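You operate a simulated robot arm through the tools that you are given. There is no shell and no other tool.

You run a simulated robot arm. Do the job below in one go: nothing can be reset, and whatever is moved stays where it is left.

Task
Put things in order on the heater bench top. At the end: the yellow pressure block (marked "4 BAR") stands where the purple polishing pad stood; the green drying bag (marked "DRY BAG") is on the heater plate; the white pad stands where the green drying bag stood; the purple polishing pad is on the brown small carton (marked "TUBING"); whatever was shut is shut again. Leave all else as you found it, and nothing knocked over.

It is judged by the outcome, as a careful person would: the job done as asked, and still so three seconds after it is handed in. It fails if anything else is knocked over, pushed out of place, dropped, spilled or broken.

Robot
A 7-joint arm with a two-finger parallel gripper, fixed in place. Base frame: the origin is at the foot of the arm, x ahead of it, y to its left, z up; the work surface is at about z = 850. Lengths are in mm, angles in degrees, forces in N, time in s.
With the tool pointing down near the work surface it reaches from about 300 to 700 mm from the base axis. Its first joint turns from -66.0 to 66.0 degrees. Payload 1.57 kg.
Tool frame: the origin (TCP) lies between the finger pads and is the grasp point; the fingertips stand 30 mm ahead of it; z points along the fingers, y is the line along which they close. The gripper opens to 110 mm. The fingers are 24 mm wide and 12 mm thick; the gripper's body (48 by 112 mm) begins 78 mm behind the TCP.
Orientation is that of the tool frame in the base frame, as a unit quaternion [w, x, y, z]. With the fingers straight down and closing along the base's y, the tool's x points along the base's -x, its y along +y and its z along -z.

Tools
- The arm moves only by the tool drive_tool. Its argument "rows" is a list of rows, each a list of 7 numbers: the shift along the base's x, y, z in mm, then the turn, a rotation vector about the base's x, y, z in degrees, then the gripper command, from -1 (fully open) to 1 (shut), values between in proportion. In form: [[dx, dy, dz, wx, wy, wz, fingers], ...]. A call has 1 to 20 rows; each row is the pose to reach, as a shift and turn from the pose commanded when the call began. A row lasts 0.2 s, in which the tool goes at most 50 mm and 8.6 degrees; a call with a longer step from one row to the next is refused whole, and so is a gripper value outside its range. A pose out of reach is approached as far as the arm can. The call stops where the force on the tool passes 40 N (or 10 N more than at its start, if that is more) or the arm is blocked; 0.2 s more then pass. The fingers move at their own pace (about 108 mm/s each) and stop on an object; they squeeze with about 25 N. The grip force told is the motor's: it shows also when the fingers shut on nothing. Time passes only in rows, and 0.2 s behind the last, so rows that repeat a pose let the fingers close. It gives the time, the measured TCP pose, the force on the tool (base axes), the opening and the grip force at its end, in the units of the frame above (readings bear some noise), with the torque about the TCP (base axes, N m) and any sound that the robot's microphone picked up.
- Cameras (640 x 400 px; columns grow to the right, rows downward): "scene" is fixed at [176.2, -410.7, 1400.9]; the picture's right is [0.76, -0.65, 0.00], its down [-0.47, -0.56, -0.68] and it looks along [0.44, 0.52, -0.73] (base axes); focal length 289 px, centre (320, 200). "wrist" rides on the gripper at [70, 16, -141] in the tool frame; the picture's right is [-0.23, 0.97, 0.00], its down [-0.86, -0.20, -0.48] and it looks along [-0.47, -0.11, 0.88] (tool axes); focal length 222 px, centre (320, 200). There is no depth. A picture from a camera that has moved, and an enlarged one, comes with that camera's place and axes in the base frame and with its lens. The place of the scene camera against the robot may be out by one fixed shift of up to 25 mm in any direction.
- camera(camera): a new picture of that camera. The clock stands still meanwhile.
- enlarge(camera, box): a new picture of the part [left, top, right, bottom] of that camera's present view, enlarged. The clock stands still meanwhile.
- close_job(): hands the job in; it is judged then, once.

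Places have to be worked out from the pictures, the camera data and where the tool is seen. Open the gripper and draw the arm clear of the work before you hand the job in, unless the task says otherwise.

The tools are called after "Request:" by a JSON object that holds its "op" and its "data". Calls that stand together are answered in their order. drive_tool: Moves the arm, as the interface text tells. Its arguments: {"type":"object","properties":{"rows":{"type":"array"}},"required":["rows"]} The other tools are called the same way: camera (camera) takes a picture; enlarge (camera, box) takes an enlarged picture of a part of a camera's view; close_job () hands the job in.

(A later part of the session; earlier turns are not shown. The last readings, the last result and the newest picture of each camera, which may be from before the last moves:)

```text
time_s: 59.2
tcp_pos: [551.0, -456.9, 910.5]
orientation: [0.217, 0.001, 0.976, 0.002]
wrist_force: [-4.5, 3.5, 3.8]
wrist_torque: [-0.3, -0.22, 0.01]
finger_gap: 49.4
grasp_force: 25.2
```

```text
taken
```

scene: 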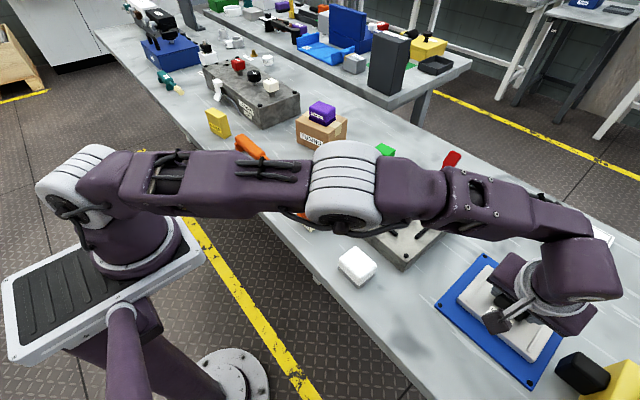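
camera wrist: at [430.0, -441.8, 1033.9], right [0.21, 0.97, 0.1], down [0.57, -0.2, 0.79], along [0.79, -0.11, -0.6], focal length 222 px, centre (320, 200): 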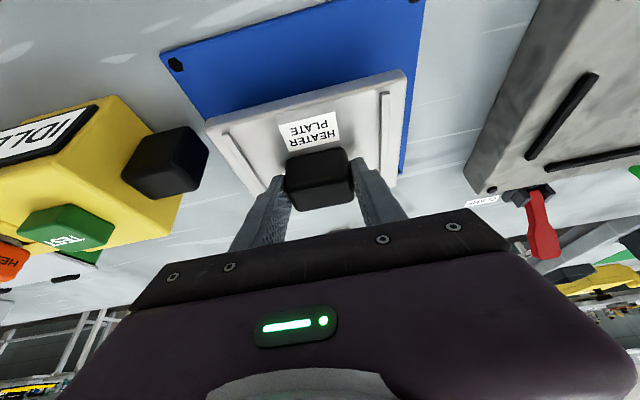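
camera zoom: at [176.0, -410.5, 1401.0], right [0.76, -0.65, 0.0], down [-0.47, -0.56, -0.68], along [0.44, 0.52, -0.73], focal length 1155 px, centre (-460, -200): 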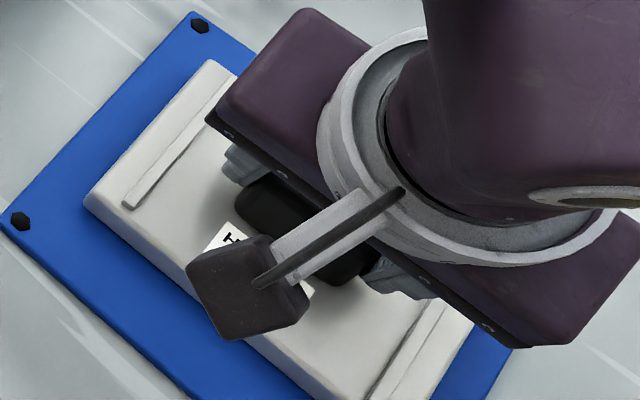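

The last row's step was too long, so I'll repeat the release with smaller retreat steps.

Request:
{"op": "drive_tool", "data": {"rows": [[0, 0, 0, 0, 0, 0, 0.1], [0, 0, 0, 0, 0, 0, -0.1], [0, 0, 0, 0, 0, 0, -0.36], [0, 0, 0, 0, 0, 0, -0.36], [0, 0, 20, 0, 0, 0, -0.36], [-5, 5, 45, 0, 0, 0, -0.36], [-25, 20, 75, 0, 0, 0, -0.36], [-45, 40, 105, 0, 0, 0, -0.36], [-65, 65, 135, 0, 0, 0, -0.36], [-80, 100, 150, 0, 0, 0, -0.36]]}}

Request:
{"op": "enlarge", "data": {"camera": "scene", "box": [440, 250, 590, 350]}}

Request:
{"op": "camera", "data": {"camera": "scene"}}

```text
time_s: 61.4
tcp_pos: [470.3, -355.9, 1058.7]
orientation: [0.217, 0.001, 0.976, 0.002]
wrist_force: [-0.5, -0.1, 0.1]
wrist_torque: [0.0, 0.01, 0.03]
finger_gap: 74.9
grasp_force: 0.0
```

```text
4.00 times, centred on (515, 300) of scene
camera zoom: at [176.2, -410.7, 1400.9], right [0.76, -0.65, 0.0], down [-0.47, -0.56, -0.68], along [0.44, 0.52, -0.73], focal length 1155 px, centre (-460, -200)
```

zoom: 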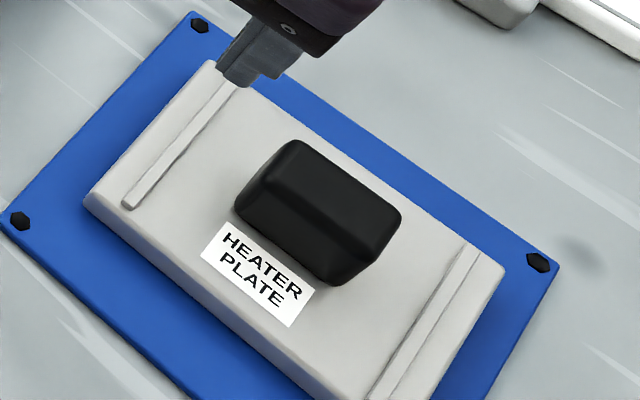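

```text
taken
```

scene: 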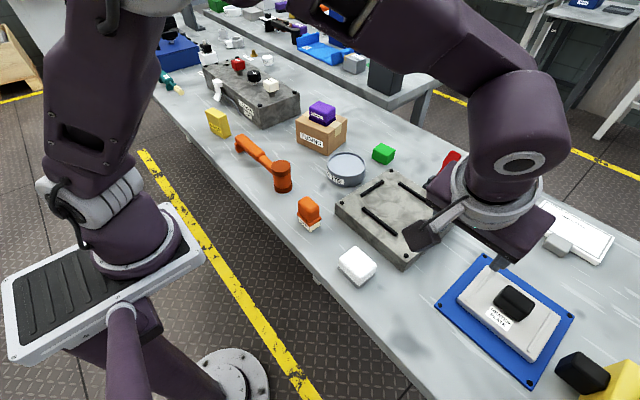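

The heater plate is back within about 1–2 mm. The green block is centred near (731, −11), about 42 × 50 × 30 mm, yaw about +6°, so I'll use the same outward tilt and fingers closing along y. I'll move above it first.

Request:
{"op": "drive_tool", "data": {"rows": [[18, 42, 0, 0, 0, 1, -0.4], [36, 84, 0, 0, 0, 2, -0.45], [54, 126, 0, 0, 0, 3, -0.45], [72, 168, 0, 0, 0, 4, -0.45], [90, 210, 0, 0, 0, 5, -0.45], [110, 252, -10, 0, 0, 6, -0.45], [135, 290, -25, 0, 0, 6, -0.45], [165, 315, -45, 0, 0, 6, -0.45], [195, 335, -70, 0, 0, 6, -0.45], [225, 343, -95, 0, 0, 6, -0.45], [245, 344, -106, 0, 0, 6, -0.45], [245, 344, -106, 0, 0, 6, -0.45]]}}

Request:
{"op": "camera", "data": {"camera": "wrist"}}

Request:
{"op": "enlarge", "data": {"camera": "scene", "box": [320, 80, 480, 200]}}

```text
time_s: 64.0
tcp_pos: [716.7, -12.7, 951.0]
orientation: [0.216, -0.049, 0.975, 0.013]
wrist_force: [0.4, -0.4, -1.1]
wrist_torque: [0.02, 0.04, -0.03]
finger_gap: 80.1
grasp_force: 0.1
```

```text
taken
camera wrist: at [593.8, -9.4, 1049.9], right [0.1, 0.99, 0.1], down [0.59, -0.14, 0.79], along [0.8, -0.02, -0.6], focal length 222 px, centre (320, 200)
```

wrist: 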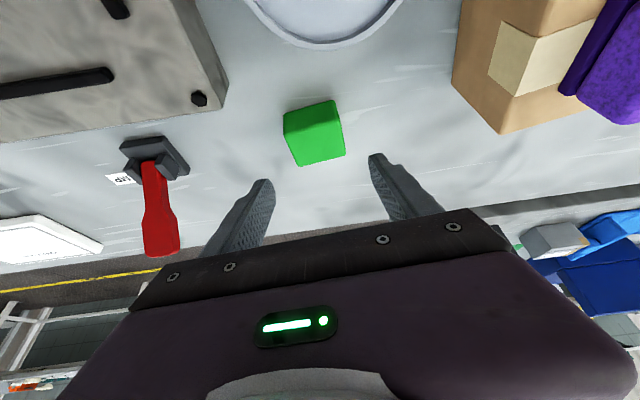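

```text
3.33 times, centred on (400, 140) of scene
camera zoom: at [176.2, -410.7, 1400.9], right [0.76, -0.65, 0.0], down [-0.47, -0.56, -0.68], along [0.44, 0.52, -0.73], focal length 962 px, centre (53, 400)
```

zoom: 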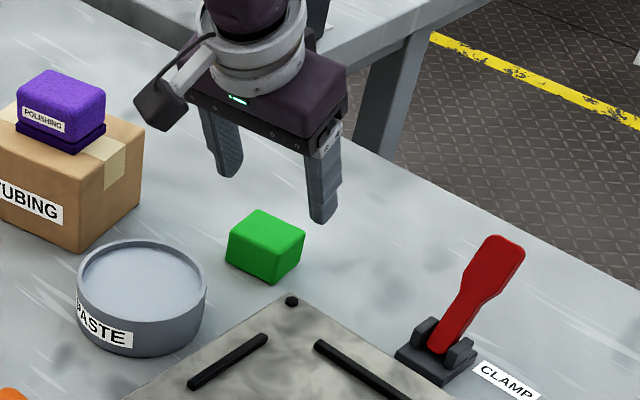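

The reach is fine here. I'll zoom on the green block to refine its position.

Request:
{"op": "enlarge", "data": {"camera": "wrist", "box": [240, 80, 400, 200]}}

```text
3.33 times, centred on (320, 140) of wrist
camera zoom: at [593.8, -9.4, 1049.9], right [0.1, 0.99, 0.1], down [0.59, -0.14, 0.79], along [0.8, -0.02, -0.6], focal length 740 px, centre (320, 400)
```

zoom: 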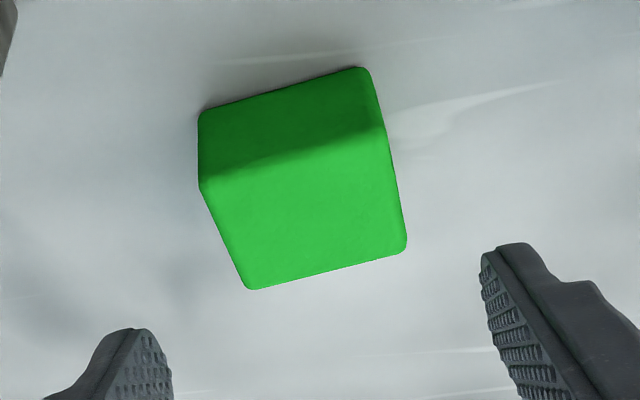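

The green block fits at (729, −11.4), top z ≈ 885, yaw about 7°. I'll descend around it and close.

Request:
{"op": "drive_tool", "data": {"rows": [[1, 0.4, -20, 0, 0, 1.2, -0.45], [3, 0.4, -40, 0, 0, 1.2, -0.45], [4, 0.4, -55, 0, 0, 1.2, -0.45], [4, 0.4, -64, 0, 0, 1.2, -0.45], [4, 0.4, -64, 0, 0, 1.2, -0.45]]}}

Request:
{"op": "camera", "data": {"camera": "wrist"}}

Request:
{"op": "enlarge", "data": {"camera": "scene", "box": [330, 90, 450, 190]}}

```text
time_s: 65.2
tcp_pos: [721.1, -12.9, 890.2]
orientation: [0.216, -0.06, 0.974, 0.015]
wrist_force: [0.4, 0.8, -0.4]
wrist_torque: [-0.01, -0.01, 0.01]
finger_gap: 79.8
grasp_force: 0.1
```

```text
taken
camera wrist: at [597.6, -12.1, 987.7], right [0.08, 0.99, 0.1], down [0.59, -0.13, 0.79], along [0.8, -0.01, -0.6], focal length 222 px, centre (320, 200)
```

wrist: 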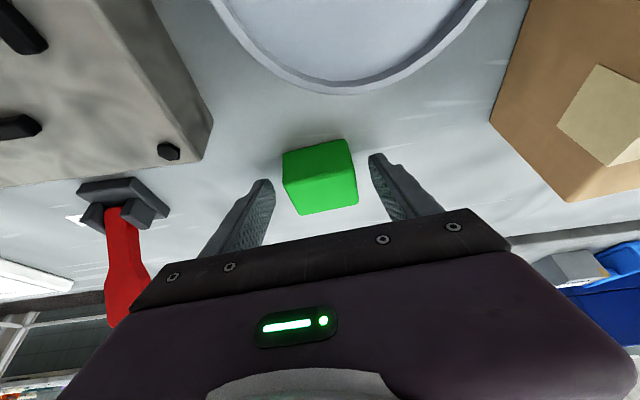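

```text
4.00 times, centred on (390, 140) of scene
camera zoom: at [176.2, -410.7, 1400.9], right [0.76, -0.65, 0.0], down [-0.47, -0.56, -0.68], along [0.44, 0.52, -0.73], focal length 1155 px, centre (40, 440)
```

zoom: 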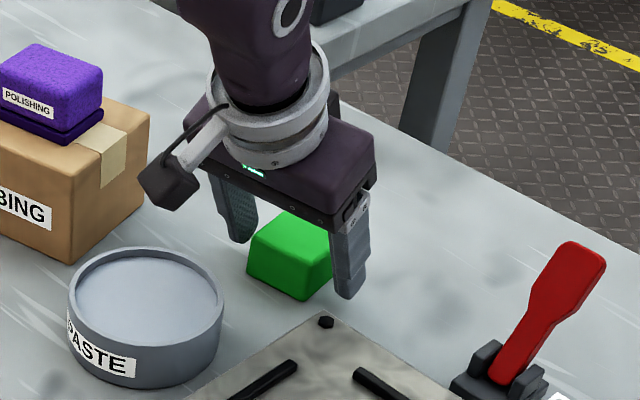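

The fingers straddle the block. I'll close, then lift slightly.

Request:
{"op": "drive_tool", "data": {"rows": [[0, 0, -2, 0, 0, 0, -0.2], [0, 0, -2, 0, 0, 0, 0.2], [0, 0, -2, 0, 0, 0, 0.4], [0, 0, -2, 0, 0, 0, 0.4], [0, 0, 5, 0, 0, 0, 0.4], [0, 0, 20, 0, 0, 0, 0.4], [0, 0, 40, 0, 0, 0, 0.4]]}}

Request:
{"op": "camera", "data": {"camera": "wrist"}}

Request:
{"op": "enlarge", "data": {"camera": "scene", "box": [330, 90, 450, 190]}}

```text
time_s: 66.8
tcp_pos: [722.1, -11.7, 929.7]
orientation: [0.216, -0.061, 0.974, 0.016]
wrist_force: [0.5, -0.7, 0.3]
wrist_torque: [0.01, -0.01, -0.02]
finger_gap: 51.3
grasp_force: 25.0
```

```text
taken
camera wrist: at [597.6, -12.4, 1027.7], right [0.08, 0.99, 0.1], down [0.59, -0.13, 0.79], along [0.8, -0.01, -0.6], focal length 222 px, centre (320, 200)
```

wrist: 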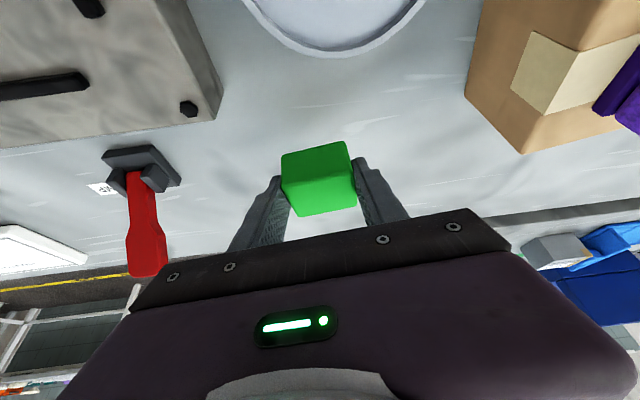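

```text
4.00 times, centred on (390, 140) of scene
camera zoom: at [176.2, -410.7, 1400.9], right [0.76, -0.65, 0.0], down [-0.47, -0.56, -0.68], along [0.44, 0.52, -0.73], focal length 1155 px, centre (40, 440)
```

zoom: 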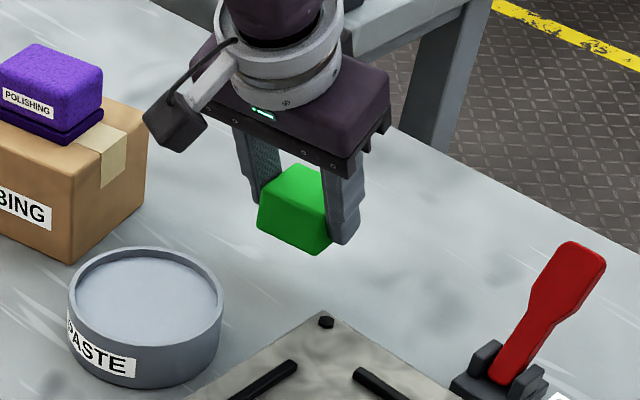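

The green block is held. I'll bring it inward and high, then turn it about z so its former far face points to the scene camera and I can check its mark.

Request:
{"op": "drive_tool", "data": {"rows": [[-15, 0, 35, 0, 0, 0, 0.4], [-40, 0, 68, 0, 0, 0, 0.4], [-70, -5, 100, 0, 0, 0, 0.4], [-105, -15, 125, 0, 0, 0, 0.4], [-145, -25, 145, 0, 0, 0, 0.4], [-185, -40, 150, 0, 0, 0, 0.4], [-225, -55, 150, 0, 0, 0, 0.4], [-225, -55, 150, 0, 0, -8, 0.4], [-225, -55, 150, 0, 0, -16, 0.4], [-225, -55, 150, 0, 0, -24, 0.4], [-225, -55, 150, 0, 0, -32, 0.4], [-225, -55, 150, 0, 0, -40, 0.4], [-225, -55, 150, 0, 0, -48, 0.4], [-225, -55, 150, 0, 0, -56, 0.4], [-225, -55, 150, 0, 0, -64, 0.4], [-225, -55, 150, 0, 0, -72, 0.4], [-225, -55, 150, 0, 0, -80, 0.4], [-225, -55, 150, 0, 0, -88, 0.4], [-225, -55, 150, 0, 0, -96, 0.4], [-225, -55, 150, 0, 0, -96, 0.4]]}}

Request:
{"op": "camera", "data": {"camera": "scene"}}

Request:
{"op": "camera", "data": {"camera": "wrist"}}

```text
time_s: 71.0
tcp_pos: [496.3, -66.9, 1078.0]
orientation: [0.157, 0.684, 0.696, -0.15]
wrist_force: [0.1, -0.5, -0.9]
wrist_torque: [0.03, -0.03, -0.02]
finger_gap: 51.3
grasp_force: 24.3
```

```text
taken
```

scene: 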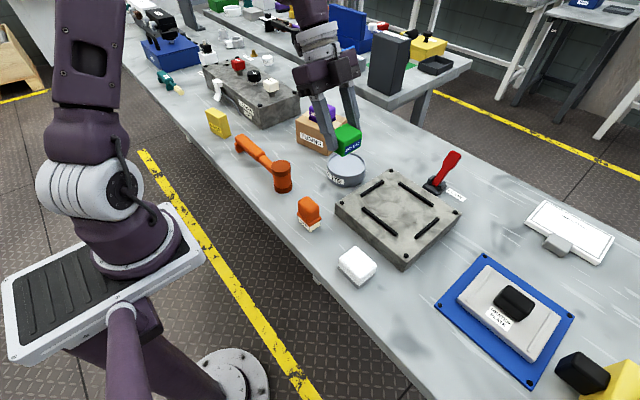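

```text
taken
camera wrist: at [510.0, 56.4, 1177.3], right [0.98, -0.19, 0.1], down [-0.19, -0.58, 0.79], along [-0.09, -0.8, -0.6], focal length 222 px, centre (320, 200)
```

wrist: 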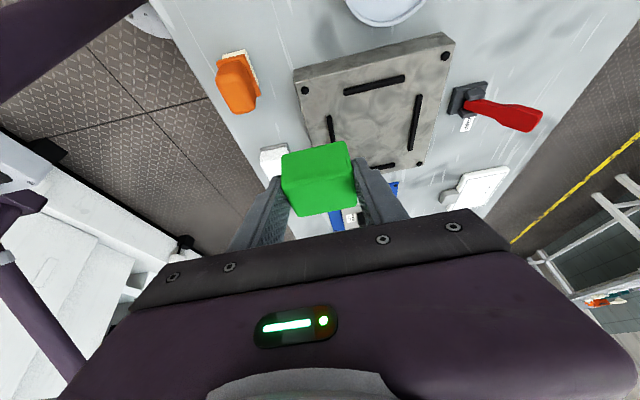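

The formerly hidden face now points to the scene camera, so I'll zoom in to read it.

Request:
{"op": "enlarge", "data": {"camera": "scene", "box": [310, 100, 390, 170]}}

```text
5.71 times, centred on (350, 135) of scene
camera zoom: at [176.2, -410.7, 1400.9], right [0.76, -0.65, 0.0], down [-0.47, -0.56, -0.68], along [0.44, 0.52, -0.73], focal length 1650 px, centre (149, 571)
```

zoom: 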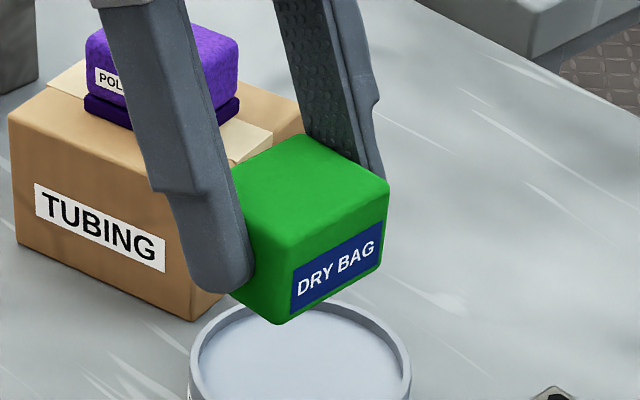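

The face reads "DRY BAG", so this is the right item. I'll turn it back and carry it over the front strip of the heater plate, between the plate's front edge and the handle.

Request:
{"op": "drive_tool", "data": {"rows": [[-2, -24, -1, 0, 0, 7.4, 0.4], [-4, -48, -3, 0, 0, 14.8, 0.4], [-6, -72, -4, 0, 0, 22.2, 0.4], [-8, -96, -6, 0, 0, 29.6, 0.4], [-10, -120, -7, 0, 0, 37, 0.4], [-12, -144, -9, 0, 0, 44.4, 0.4], [-14, -168, -10, 0, 0, 51.8, 0.4], [-16, -192, -12, 0, 0, 59.2, 0.4], [-18, -216, -13, 0, 0, 66.6, 0.4], [-20, -240, -15, 0, 0, 74, 0.4], [-22, -264, -16, 0, 0, 81.4, 0.4], [-24, -288, -18, 0, 0, 88.8, 0.4], [-10, -325, -45, 0, 0, 88.8, 0.4], [5, -360, -75, 0, 0, 88.8, 0.4], [15, -382, -105, 0, 0, 88.8, 0.4], [19, -389, -128, 0, 0, 88.8, 0.4], [19, -389, -128, 0, 0, 88.8, 0.4]]}}

Request:
{"op": "camera", "data": {"camera": "wrist"}}

Request:
{"op": "enlarge", "data": {"camera": "scene", "box": [420, 210, 600, 350]}}

```text
time_s: 74.6
tcp_pos: [516.2, -457.2, 950.6]
orientation: [0.217, 0.002, 0.976, 0.002]
wrist_force: [0.0, 0.4, 0.0]
wrist_torque: [0.0, 0.01, 0.04]
finger_gap: 51.2
grasp_force: 24.8
```

```text
taken
camera wrist: at [393.5, -441.1, 1049.1], right [0.21, 0.97, 0.1], down [0.57, -0.2, 0.79], along [0.79, -0.11, -0.6], focal length 222 px, centre (320, 200)
```

wrist: 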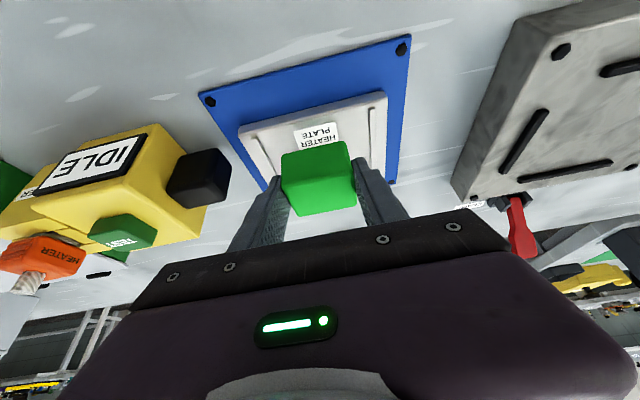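

```text
2.86 times, centred on (510, 280) of scene
camera zoom: at [176.2, -410.7, 1400.9], right [0.76, -0.65, 0.0], down [-0.47, -0.56, -0.68], along [0.44, 0.52, -0.73], focal length 825 px, centre (-223, -29)
```

zoom: 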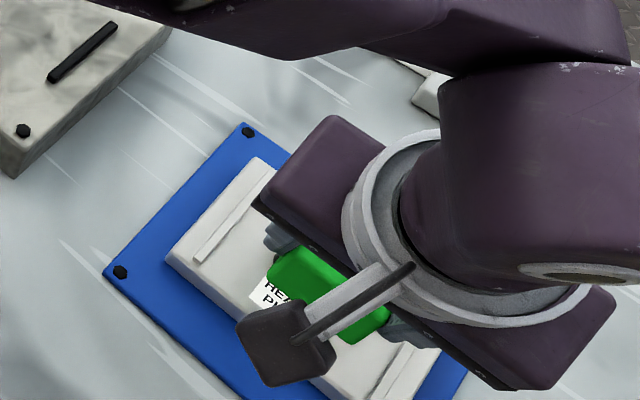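

I'll zoom to check the bag's x position against the plate edge and handle before lowering.

Request:
{"op": "enlarge", "data": {"camera": "wrist", "box": [220, 80, 420, 220]}}

```text
2.86 times, centred on (320, 150) of wrist
camera zoom: at [393.5, -441.1, 1049.1], right [0.21, 0.97, 0.1], down [0.57, -0.2, 0.79], along [0.79, -0.11, -0.6], focal length 635 px, centre (320, 343)
```

zoom: 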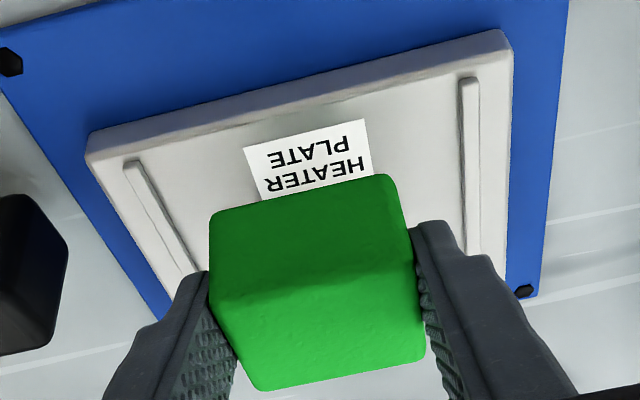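

The bag's front face would sit at x ≈ 506 and its back at about 547, with the handle at about 548. I'll shift it −2.5 mm for clearance and lower it to contact.

Request:
{"op": "drive_tool", "data": {"rows": [[-2.5, 1, -12, 0, 0, 0, 0.4], [-2.5, 1, -25, 0, 0, 0, 0.4], [-2.5, 1, -33, 0, 0, 0, 0.4], [-2.5, 1, -36, 0, 0, 0, 0.4], [-2.5, 1, -38, 0, 0, 0, 0.4], [-2.5, 1, -39.5, 0, 0, 0, 0.4], [-2.5, 1, -41, 0, 0, 0, 0.4]]}}

Request:
{"op": "enlarge", "data": {"camera": "wrist", "box": [220, 80, 420, 220]}}

Request:
{"op": "enlarge", "data": {"camera": "scene", "box": [420, 210, 600, 350]}}

```text
time_s: 76.2
tcp_pos: [512.6, -455.4, 910.1]
orientation: [0.216, 0.001, 0.976, 0.001]
wrist_force: [-13.1, -2.0, 22.9]
wrist_torque: [-0.06, -0.68, -0.11]
finger_gap: 51.5
grasp_force: 24.7
```

```text
2.86 times, centred on (320, 150) of wrist
camera zoom: at [389.0, -439.1, 1009.6], right [0.21, 0.97, 0.1], down [0.57, -0.2, 0.79], along [0.79, -0.11, -0.6], focal length 635 px, centre (320, 343)
```

zoom: 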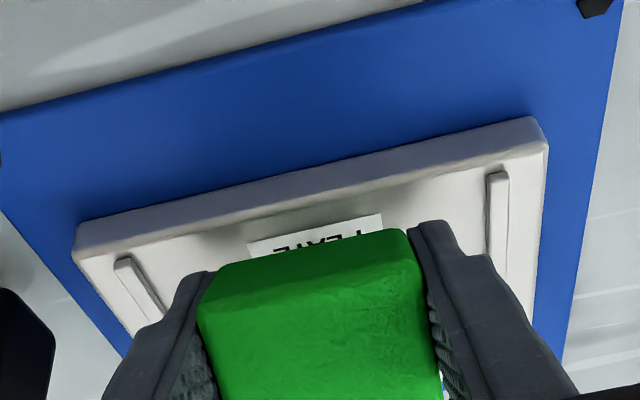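

```text
2.86 times, centred on (510, 280) of scene
camera zoom: at [175.5, -410.4, 1401.1], right [0.76, -0.65, 0.0], down [-0.47, -0.56, -0.68], along [0.44, 0.52, -0.73], focal length 825 px, centre (-223, -29)
```

zoom: 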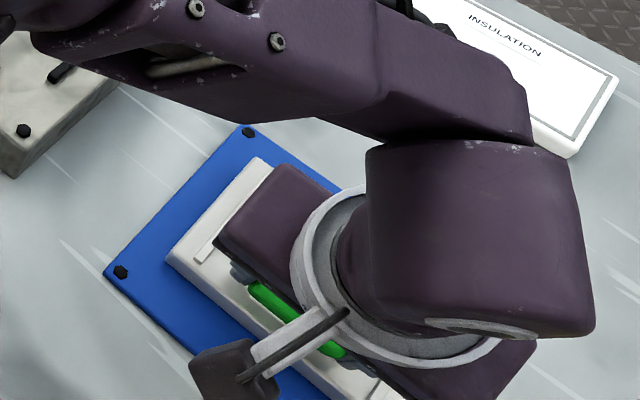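

The bag's outline has shifted in the grip, so it probably caught the handle and rotated. I'll lift back up and look.

Request:
{"op": "drive_tool", "data": {"rows": [[0, 0, 5, 0, 0, 0, 0.4], [-2, 0, 15, 0, 0, 0, 0.4], [-5, 0, 30, 0, 0, 0, 0.4], [-8, 0, 42, 0, 0, 0, 0.4], [-8, 0, 42, 0, 0, 0, 0.4]]}}

Request:
{"op": "enlarge", "data": {"camera": "wrist", "box": [220, 80, 420, 220]}}

Request:
{"op": "enlarge", "data": {"camera": "scene", "box": [420, 210, 600, 350]}}

```text
time_s: 77.4
tcp_pos: [503.0, -455.4, 951.2]
orientation: [0.217, 0.001, 0.976, 0.004]
wrist_force: [-0.4, -0.3, 0.7]
wrist_torque: [-0.02, 0.0, -0.01]
finger_gap: 51.1
grasp_force: 24.6
```

```text
2.86 times, centred on (320, 150) of wrist
camera zoom: at [381.2, -438.9, 1049.8], right [0.21, 0.97, 0.1], down [0.57, -0.2, 0.79], along [0.79, -0.11, -0.6], focal length 635 px, centre (320, 343)
```

zoom: 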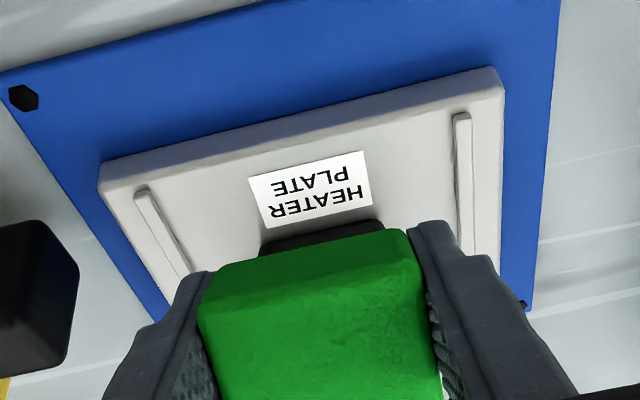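

```text
2.86 times, centred on (510, 280) of scene
camera zoom: at [176.2, -410.7, 1400.9], right [0.76, -0.65, 0.0], down [-0.47, -0.56, -0.68], along [0.44, 0.52, -0.73], focal length 825 px, centre (-223, -29)
```

zoom: 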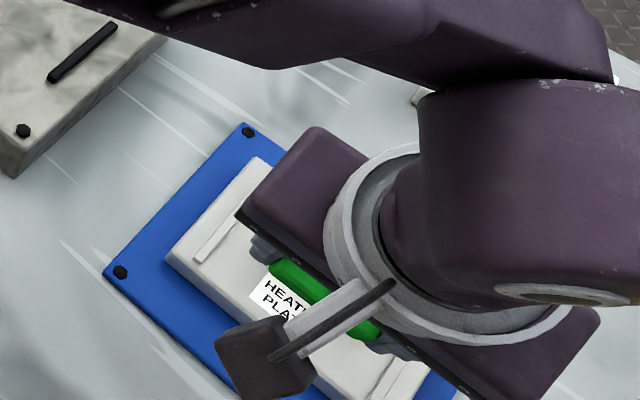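

The bag has pitched in the grip. I'll move to open space and turn the tool so the scene camera can see how far it tilted.

Request:
{"op": "drive_tool", "data": {"rows": [[-10, 20, 20, 0, 0, 0, 0.4], [-20, 45, 45, 0, 0, -8, 0.4], [-30, 75, 70, 0, 0, -16, 0.4], [-40, 105, 90, 0, 0, -24, 0.4], [-45, 130, 100, 0, 0, -32, 0.4], [-45, 150, 100, 0, 0, -40, 0.4], [-45, 160, 100, 0, 0, -48, 0.4], [-45, 160, 100, 0, 0, -56, 0.4], [-45, 160, 100, 0, 0, -64, 0.4], [-45, 160, 100, 0, 0, -72, 0.4], [-45, 160, 100, 0, 0, -80, 0.4], [-45, 160, 100, 0, 0, -88, 0.4], [-45, 160, 100, 0, 0, -90, 0.4]]}}

Request:
{"op": "camera", "data": {"camera": "scene"}}

Request:
{"op": "camera", "data": {"camera": "wrist"}}

```text
time_s: 80.2
tcp_pos: [459.4, -294.6, 1051.6]
orientation: [0.156, 0.691, 0.689, -0.152]
wrist_force: [-0.6, 0.6, -0.8]
wrist_torque: [0.02, 0.01, -0.03]
finger_gap: 51.3
grasp_force: 25.5
```

```text
taken
```

scene: 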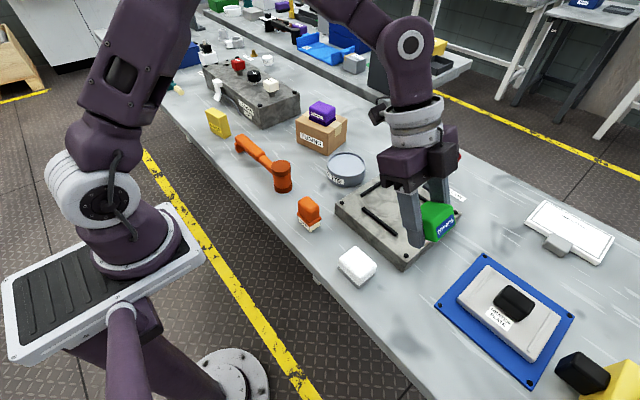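

```text
taken
camera wrist: at [476.4, -171.5, 1150.8], right [0.97, -0.21, 0.1], down [-0.21, -0.57, 0.79], along [-0.11, -0.79, -0.6], focal length 222 px, centre (320, 200)
```

wrist: 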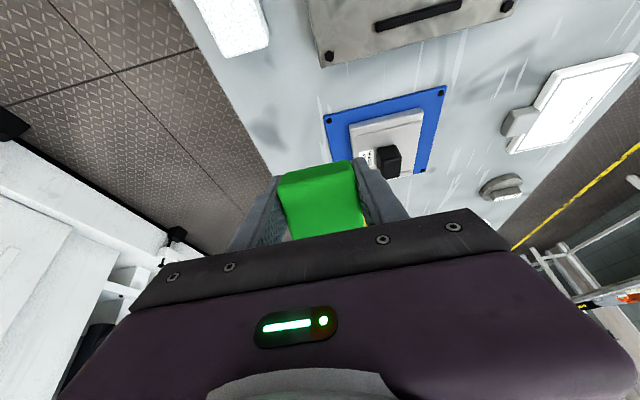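

Request:
{"op": "enlarge", "data": {"camera": "scene", "box": [380, 170, 490, 260]}}

Request:
{"op": "enlarge", "data": {"camera": "wrist", "box": [230, 130, 430, 250]}}

Request:
{"op": "enlarge", "data": {"camera": "scene", "box": [440, 250, 590, 350]}}

```text
4.44 times, centred on (435, 215) of scene
camera zoom: at [176.2, -410.7, 1400.9], right [0.76, -0.65, 0.0], down [-0.47, -0.56, -0.68], along [0.44, 0.52, -0.73], focal length 1283 px, centre (-191, 133)
```

zoom: 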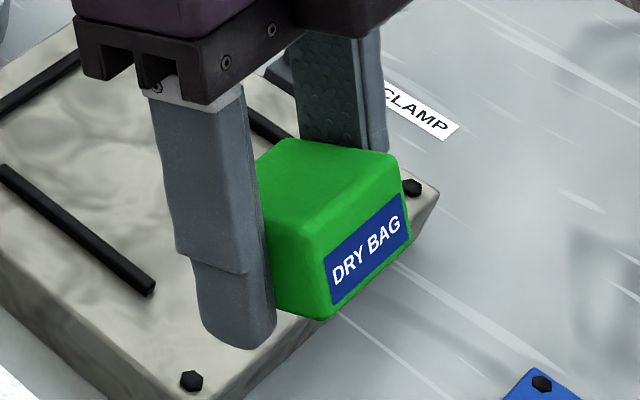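

```text
3.20 times, centred on (330, 190) of wrist
camera zoom: at [476.4, -171.5, 1150.8], right [0.97, -0.21, 0.1], down [-0.21, -0.57, 0.79], along [-0.11, -0.79, -0.6], focal length 711 px, centre (288, 232)
```

zoom: 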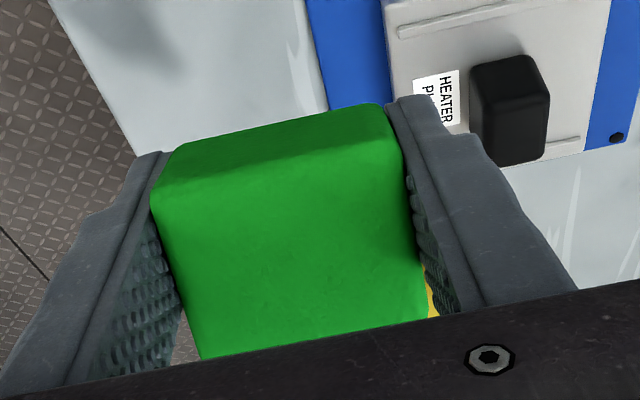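

```text
4.00 times, centred on (515, 300) of scene
camera zoom: at [176.2, -410.7, 1400.9], right [0.76, -0.65, 0.0], down [-0.47, -0.56, -0.68], along [0.44, 0.52, -0.73], focal length 1155 px, centre (-460, -200)
```

zoom: 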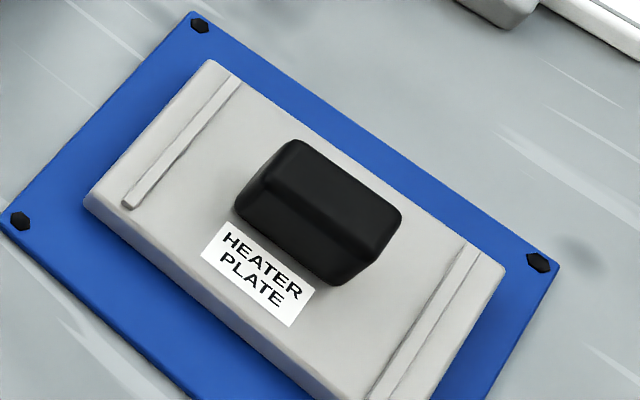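

The heater plate hasn't moved. The bag's back edge must have caught the handle, since the bag slid up in the grip and pitched by about 20°. I'll turn back to θ=0, untilt so the bag is level, and set it on the empty bench (the yellow block's old spot) to regrasp it properly.

Request:
{"op": "drive_tool", "data": {"rows": [[-3, -8, 0, 0, 0, 8, 0.4], [-6, -16, 0, 0, 0, 16, 0.4], [-9, -24, 0, 0, 0, 24, 0.4], [-12, -32, 0, 0, 0, 32, 0.4], [-15, -40, 0, 0, 0, 40, 0.4], [-18, -48, 0, 0, 0, 48, 0.4], [-21, -56, 0, 0, 0, 56, 0.4], [-24, -64, 0, 0, 0, 64, 0.4], [-27, -72, 0, 0, 0, 72, 0.4], [-30, -80, 0, 0, 0, 80, 0.4], [-33, -88, 0, 0, 0, 86, 0.4], [-33, -90, 0, 0, 0, 89.5, 0.4], [-33, -90, 0, 0, 0, 89.5, 0.4]]}}

Request:
{"op": "drive_tool", "data": {"rows": [[0, 0, -15, 0, 7, 0, 0.4], [0, 0, -30, 0, 14, 0, 0.4], [0, 0, -50, 0, 20, 0, 0.4], [0, 0, -70, 0, 20, 0, 0.4], [0, 0, -70, 0, 20, 0, 0.4]]}}

Request:
{"op": "camera", "data": {"camera": "wrist"}}

Request:
{"op": "enlarge", "data": {"camera": "scene", "box": [380, 200, 520, 340]}}

```text
time_s: 83.0
tcp_pos: [427.2, -385.7, 1051.6]
orientation: [0.216, 0.005, 0.976, 0.001]
wrist_force: [0.2, -0.5, 0.7]
wrist_torque: [0.01, 0.01, -0.01]
finger_gap: 51.3
grasp_force: 25.2
```

```text
time_s: 84.2
tcp_pos: [426.8, -385.0, 983.0]
orientation: [0.043, 0.004, 0.999, 0.001]
wrist_force: [0.5, -0.6, 0.2]
wrist_torque: [-0.04, -0.02, -0.04]
finger_gap: 51.2
grasp_force: 25.0
```

```text
taken
camera wrist: at [345.9, -367.4, 1116.6], right [0.24, 0.97, 0.02], down [0.81, -0.21, 0.55], along [0.54, -0.11, -0.83], focal length 222 px, centre (320, 200)
```

wrist: 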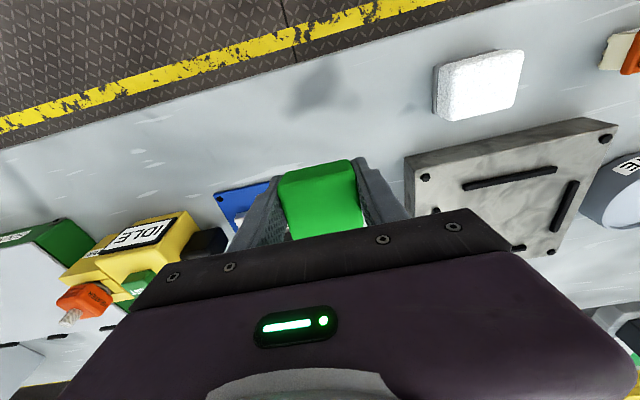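

```text
2.86 times, centred on (450, 270) of scene
camera zoom: at [176.2, -410.7, 1400.9], right [0.76, -0.65, 0.0], down [-0.47, -0.56, -0.68], along [0.44, 0.52, -0.73], focal length 825 px, centre (-51, 0)
```

zoom: 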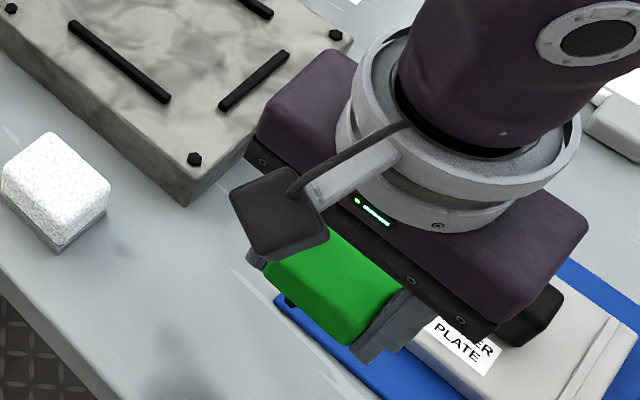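

I'll lower the bag gently to the bench. The fingertips should stop just above the surface and the bag will settle flat.

Request:
{"op": "drive_tool", "data": {"rows": [[0, 0, -30, 0, 0, 0, 0.4], [0, 0, -55, 0, 0, 0, 0.4], [0, 0, -70, 0, 0, 0, 0.4], [0, 0, -78, 0, 0, 0, 0.4], [0, 0, -84, 0, 0, 0, 0.4], [0, 0, -89, 0, 0, 0, 0.4], [0, 0, -93, 0, 0, 0, 0.4], [0, 0, -96, 0, 0, 0, 0.4], [0, 0, -96, 0, 0, 0, 0.4]]}}

Request:
{"op": "enlarge", "data": {"camera": "scene", "box": [380, 240, 520, 370]}}

Request:
{"op": "camera", "data": {"camera": "wrist"}}

```text
time_s: 86.2
tcp_pos: [427.7, -384.5, 886.0]
orientation: [0.044, 0.005, 0.999, 0.0]
wrist_force: [0.0, 0.6, 0.2]
wrist_torque: [0.0, 0.02, -0.03]
finger_gap: 51.5
grasp_force: 25.1
```

```text
3.08 times, centred on (450, 305) of scene
camera zoom: at [176.2, -410.7, 1400.9], right [0.76, -0.65, 0.0], down [-0.47, -0.56, -0.68], along [0.44, 0.52, -0.73], focal length 888 px, centre (-80, -123)
```

zoom: 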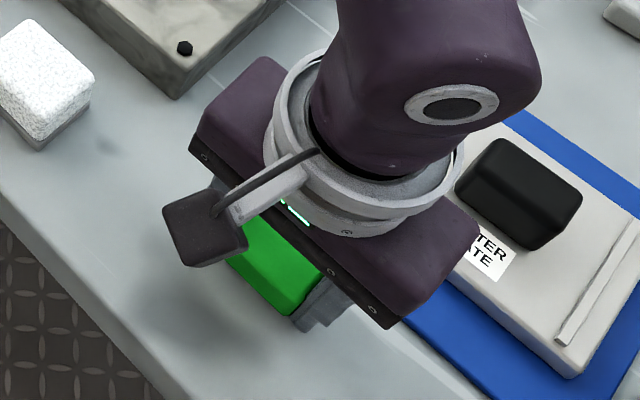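

```text
taken
camera wrist: at [345.4, -367.7, 1020.7], right [0.24, 0.97, 0.02], down [0.81, -0.21, 0.55], along [0.54, -0.11, -0.83], focal length 222 px, centre (320, 200)
```

wrist: 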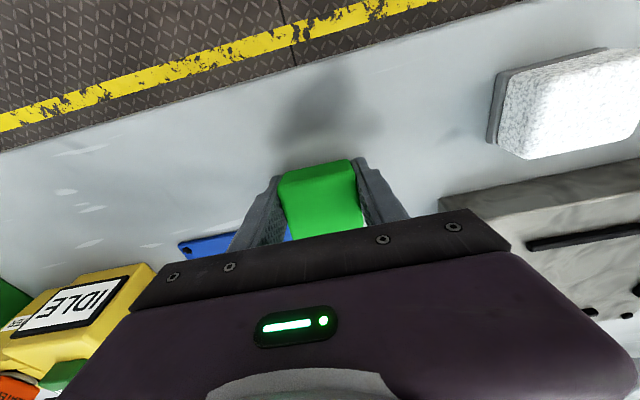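

There's still no contact, as the bag rides a few millimetres above the fingertips. I'll go down 4 mm more and release it gently.

Request:
{"op": "drive_tool", "data": {"rows": [[0, 0, -2, 0, 0, 0, 0.4], [0, 0, -4, 0, 0, 0, 0.4], [0, 0, -4, 0, 0, 0, 0.1], [0, 0, -4, 0, 0, 0, 0.0], [0, 0, -4, 0, 0, 0, -0.1], [0, 0, -4, 0, 0, 0, -0.3], [0, 0, -4, 0, 0, 0, -0.45], [0, 0, 20, 0, 0, 0, -0.45], [0, 0, 55, 0, 0, 0, -0.45], [0, 0, 100, 0, 0, 0, -0.45], [0, 0, 120, 0, 0, 0, -0.45]]}}

Request:
{"op": "camera", "data": {"camera": "wrist"}}

Request:
{"op": "enlarge", "data": {"camera": "scene", "box": [380, 240, 520, 370]}}

```text
time_s: 88.6
tcp_pos: [424.6, -384.4, 1004.6]
orientation: [0.043, 0.005, 0.999, 0.001]
wrist_force: [0.5, 0.5, 0.3]
wrist_torque: [0.04, 0.0, 0.0]
finger_gap: 79.9
grasp_force: 0.1
```

```text
taken
camera wrist: at [343.7, -367.7, 1140.1], right [0.24, 0.97, 0.02], down [0.81, -0.21, 0.55], along [0.54, -0.11, -0.83], focal length 222 px, centre (320, 200)
```

wrist: 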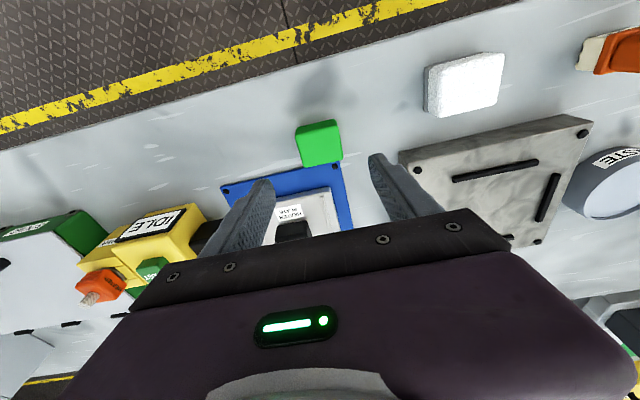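

```text
3.08 times, centred on (450, 305) of scene
camera zoom: at [176.2, -410.7, 1400.9], right [0.76, -0.65, 0.0], down [-0.47, -0.56, -0.68], along [0.44, 0.52, -0.73], focal length 888 px, centre (-80, -123)
```

zoom: 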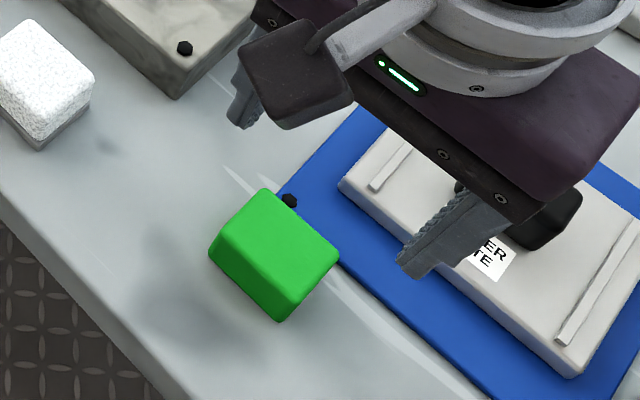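

The bag stands upright on the bench. I'll make the tool exactly vertical and rise for an accurate measurement picture of both the bag and the heater plate.

Request:
{"op": "drive_tool", "data": {"rows": [[-8, -8, 35, 0, 2.5, 0, -0.7], [-15, -17, 70, 0, 5, 0, -1], [-20, -25, 105, 0, 5, 0, -1], [-20, -25, 105, 0, 5, 0, -1], [-20, -25, 105, 0, 5, 0, -1]]}}

Request:
{"op": "enlarge", "data": {"camera": "wrist", "box": [240, 90, 400, 200]}}

Request:
{"op": "enlarge", "data": {"camera": "wrist", "box": [240, 140, 400, 250]}}

```text
time_s: 89.8
tcp_pos: [407.9, -409.5, 1112.2]
orientation: [0.0, 0.005, 1.0, 0.001]
wrist_force: [0.8, -0.5, -0.5]
wrist_torque: [-0.02, -0.01, -0.02]
finger_gap: 110.1
grasp_force: 0.0
```

```text
3.64 times, centred on (320, 145) of wrist
camera zoom: at [339.0, -392.8, 1252.3], right [0.24, 0.97, 0.0], down [0.85, -0.21, 0.48], along [0.47, -0.11, -0.88], focal length 808 px, centre (320, 400)
```

zoom: 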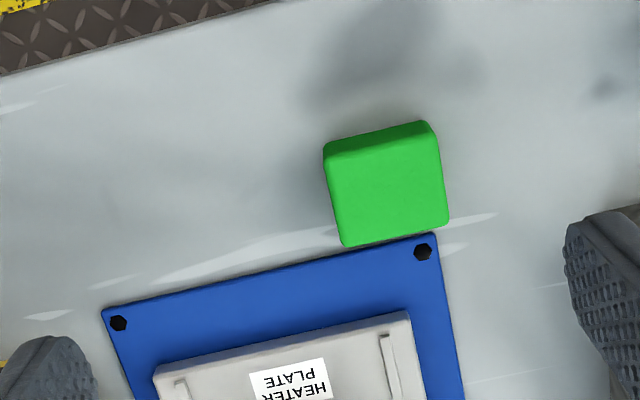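

```text
3.64 times, centred on (320, 195) of wrist
camera zoom: at [339.0, -392.8, 1252.3], right [0.24, 0.97, 0.0], down [0.85, -0.21, 0.48], along [0.47, -0.11, -0.88], focal length 808 px, centre (320, 218)
```

zoom: 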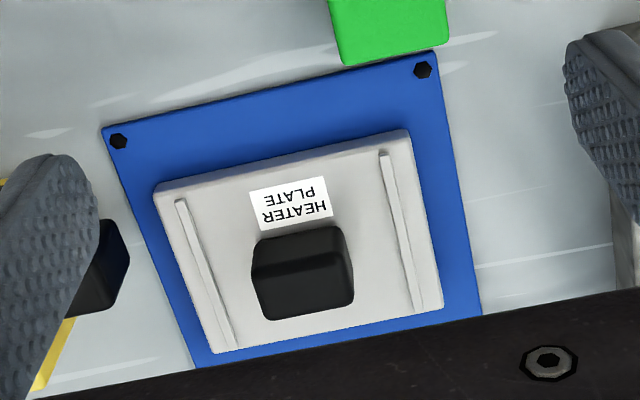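

From this picture the bag is 40.5 × 49.5 mm at (436, −385), upright. The plate's front strip runs x ≈ 508.6–547, only about 38.5 mm, so the bag needs a slight overhang at the front edge. I'll regrasp it with just 12° of tilt.

Request:
{"op": "drive_tool", "data": {"rows": [[5, 6, -40, 0, -4, -0.5, -0.7], [10, 12, -80, 0, -8, -1, -0.45], [17, 18, -120, 0, -12, -1.5, -0.4], [25, 24.7, -155, 0, -12, -1.5, -0.38], [25, 24.7, -155, 0, -12, -1.5, -0.38]]}}

Request:
{"op": "enlarge", "data": {"camera": "wrist", "box": [240, 90, 400, 200]}}

```text
time_s: 91.0
tcp_pos: [433.4, -385.1, 955.3]
orientation: [0.105, 0.019, 0.994, 0.0]
wrist_force: [1.1, -0.5, 0.2]
wrist_torque: [0.0, -0.05, -0.01]
finger_gap: 76.0
grasp_force: 0.0
```

```text
3.64 times, centred on (320, 145) of wrist
camera zoom: at [336.1, -364.6, 1078.3], right [0.26, 0.96, 0.05], down [0.73, -0.23, 0.65], along [0.63, -0.13, -0.76], focal length 808 px, centre (320, 400)
```

zoom: 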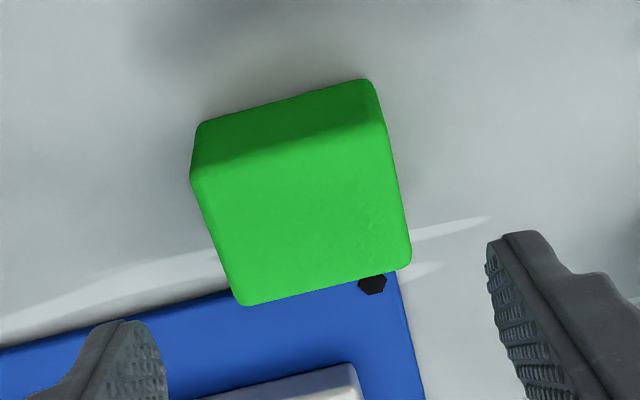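

The bag sits centred between the fingers. I'll descend and close, then lift a bit.

Request:
{"op": "drive_tool", "data": {"rows": [[0, 0, -25, 0, 0, 0, -0.38], [0, 0, -50, 0, 0, 0, -0.38], [0, 0, -65, 0, 0, 0, -0.38], [0, 0, -71, 0, 0, 0, -0.38], [0, 0, -71, 0, 0, 0, -0.1], [0, 0, -71, 0, 0, 0, 0.2], [0, 0, -71, 0, 0, 0, 0.4], [0, 0, -71, 0, 0, 0, 0.4], [0, 0, -71, 0, 0, 0, 0.4]]}}

Request:
{"op": "enlarge", "data": {"camera": "wrist", "box": [240, 110, 400, 220]}}

```text
time_s: 93.0
tcp_pos: [432.8, -384.8, 884.2]
orientation: [0.105, 0.019, 0.994, 0.0]
wrist_force: [-0.5, 0.5, 0.2]
wrist_torque: [-0.01, 0.02, 0.0]
finger_gap: 51.5
grasp_force: 24.8
```

```text
3.64 times, centred on (320, 165) of wrist
camera zoom: at [335.3, -365.9, 1008.2], right [0.26, 0.96, 0.05], down [0.73, -0.23, 0.65], along [0.63, -0.13, -0.76], focal length 808 px, centre (320, 327)
```

zoom: 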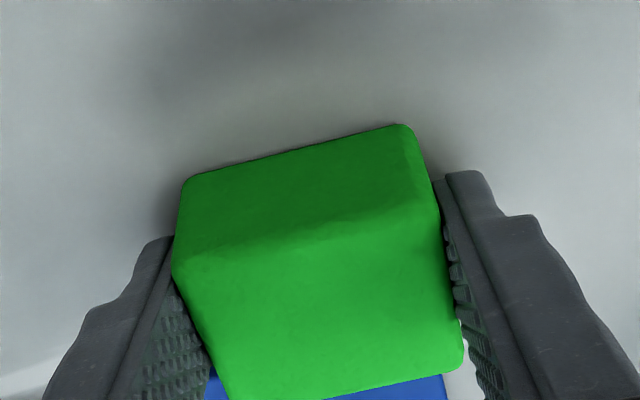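

The bag is gripped with its bottom 34 mm below the TCP and its front face about 16 mm ahead of the TCP toward the base. I'll lift and approach the plate with extra clearance from the handle, then check before the final shift.

Request:
{"op": "drive_tool", "data": {"rows": [[0, 0, 25, 0, 0, 0, 0.4], [0, 0, 55, 0, 0, 0, 0.4], [5, -10, 78, 0, 0, 0.7, 0.4], [25, -30, 78, 0, 0, 1.4, 0.4], [48, -50, 78, 0, 0, 2.2, 0.4], [66, -68, 78, 0, 0, 2.2, 0.4], [75, -71.5, 78, 0, 0, 2.2, 0.4], [75, -71.5, 78, 0, 0, 2.2, 0.4]]}}

Request:
{"op": "camera", "data": {"camera": "wrist"}}

Request:
{"op": "enlarge", "data": {"camera": "wrist", "box": [240, 110, 400, 220]}}

```text
time_s: 94.8
tcp_pos: [506.8, -456.3, 963.0]
orientation: [0.104, 0.0, 0.995, 0.003]
wrist_force: [-0.4, 0.0, -0.3]
wrist_torque: [-0.01, 0.01, 0.02]
finger_gap: 51.2
grasp_force: 24.7
```

```text
taken
camera wrist: at [409.6, -441.2, 1087.0], right [0.22, 0.97, 0.05], down [0.74, -0.2, 0.64], along [0.64, -0.1, -0.76], focal length 222 px, centre (320, 200)
```

wrist: 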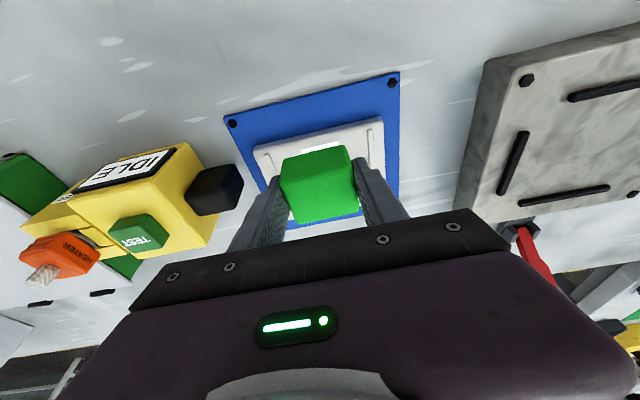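

```text
3.64 times, centred on (320, 165) of wrist
camera zoom: at [409.6, -441.2, 1087.0], right [0.22, 0.97, 0.05], down [0.74, -0.2, 0.64], along [0.64, -0.1, -0.76], focal length 808 px, centre (320, 327)
```

zoom: 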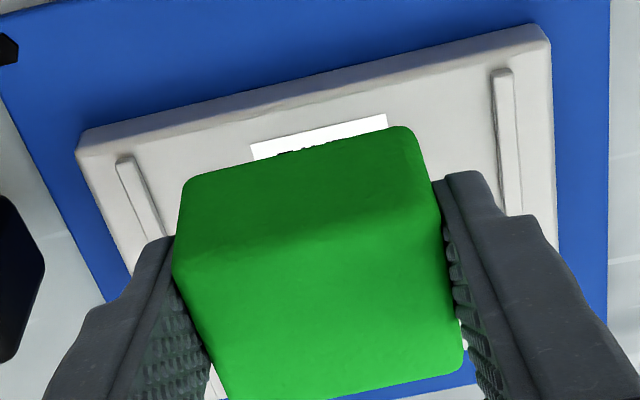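

The clearances look right. I'll descend to about 6 mm above the plate at this safe x offset, then check the overlap at close height.

Request:
{"op": "drive_tool", "data": {"rows": [[0, 0, -15, 0, 0, 0, 0.4], [0, 0, -30, 0, 0, 0, 0.4], [0, 0, -42, 0, 0, 0, 0.4], [0, 0, -51, 0, 0, 0, 0.4], [0, 0, -51, 0, 0, 0, 0.4]]}}

Request:
{"op": "enlarge", "data": {"camera": "wrist", "box": [240, 110, 400, 220]}}

Request:
{"op": "enlarge", "data": {"camera": "scene", "box": [430, 230, 590, 370]}}

```text
time_s: 96.0
tcp_pos: [506.6, -458.0, 913.0]
orientation: [0.104, 0.0, 0.995, 0.002]
wrist_force: [0.2, -0.5, -0.2]
wrist_torque: [-0.02, -0.01, 0.03]
finger_gap: 51.3
grasp_force: 24.7
```

```text
3.64 times, centred on (320, 165) of wrist
camera zoom: at [409.0, -441.5, 1035.8], right [0.22, 0.97, 0.05], down [0.74, -0.2, 0.65], along [0.64, -0.1, -0.76], focal length 808 px, centre (320, 327)
```

zoom: 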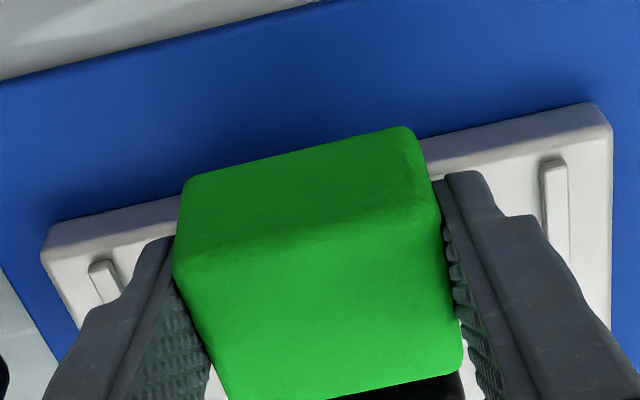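

```text
2.86 times, centred on (510, 300) of scene
camera zoom: at [176.2, -410.7, 1400.9], right [0.76, -0.65, 0.0], down [-0.47, -0.56, -0.68], along [0.44, 0.52, -0.73], focal length 825 px, centre (-223, -86)
```

zoom: 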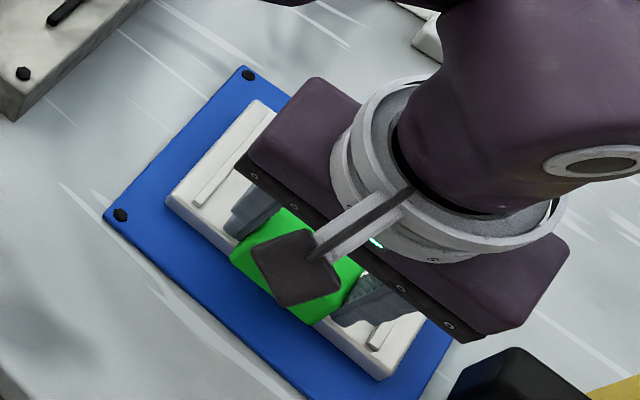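

At close height the bag overhangs the plate front by about 15 mm. I'll slide it +9.5 mm toward the handle in small steps, watching the force.

Request:
{"op": "drive_tool", "data": {"rows": [[3, 0.5, 0, 0, 0, 0, 0.4], [6, 1, 0, 0, 0, 0, 0.4], [8, 1, 0, 0, 0, 0, 0.4], [9.5, 1, 0, 0, 0, 0, 0.4], [9.5, 1, 0, 0, 0, 0, 0.4]]}}

Request:
{"op": "enlarge", "data": {"camera": "wrist", "box": [240, 110, 400, 220]}}

```text
time_s: 97.2
tcp_pos: [517.1, -455.7, 912.2]
orientation: [0.105, 0.0, 0.994, 0.003]
wrist_force: [-0.7, -0.8, -0.5]
wrist_torque: [-0.04, -0.01, 0.02]
finger_gap: 51.3
grasp_force: 25.4
```

```text
3.64 times, centred on (320, 165) of wrist
camera zoom: at [419.1, -440.0, 1035.6], right [0.22, 0.97, 0.05], down [0.74, -0.2, 0.65], along [0.64, -0.1, -0.76], focal length 808 px, centre (320, 327)
```

zoom: 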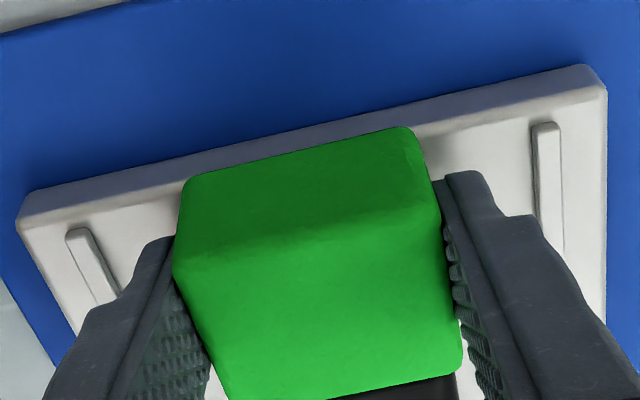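

No contact and the overhang is now about 5 mm. I'll lower the last ~7 mm in 1–2 mm steps until it touches.

Request:
{"op": "drive_tool", "data": {"rows": [[0, 0, -2, 0, 0, 0, 0.4], [0, 0, -4, 0, 0, 0, 0.4], [0, 0, -5.5, 0, 0, 0, 0.4], [0, 0, -6.5, 0, 0, 0, 0.4], [0, 0, -7.5, 0, 0, 0, 0.4], [0, 0, -7.5, 0, 0, 0, 0.4]]}}

Request:
{"op": "enlarge", "data": {"camera": "wrist", "box": [240, 110, 400, 220]}}

```text
time_s: 98.6
tcp_pos: [516.2, -455.2, 905.4]
orientation: [0.106, -0.001, 0.994, 0.002]
wrist_force: [-1.1, 3.3, 18.0]
wrist_torque: [0.1, 0.02, 0.01]
finger_gap: 51.3
grasp_force: 25.3
```

```text
3.64 times, centred on (320, 165) of wrist
camera zoom: at [418.4, -440.3, 1029.4], right [0.22, 0.97, 0.05], down [0.74, -0.2, 0.65], along [0.64, -0.1, -0.76], focal length 808 px, centre (320, 327)
```

zoom: 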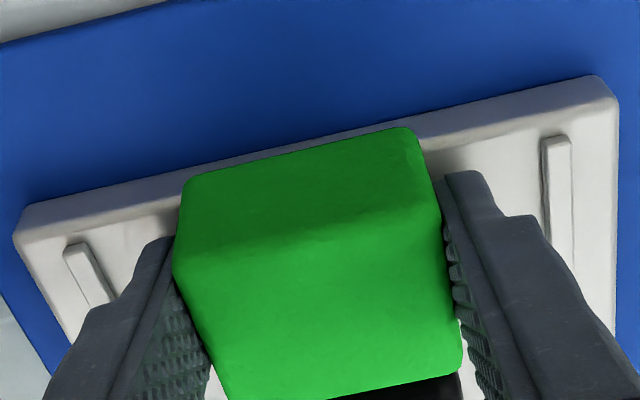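

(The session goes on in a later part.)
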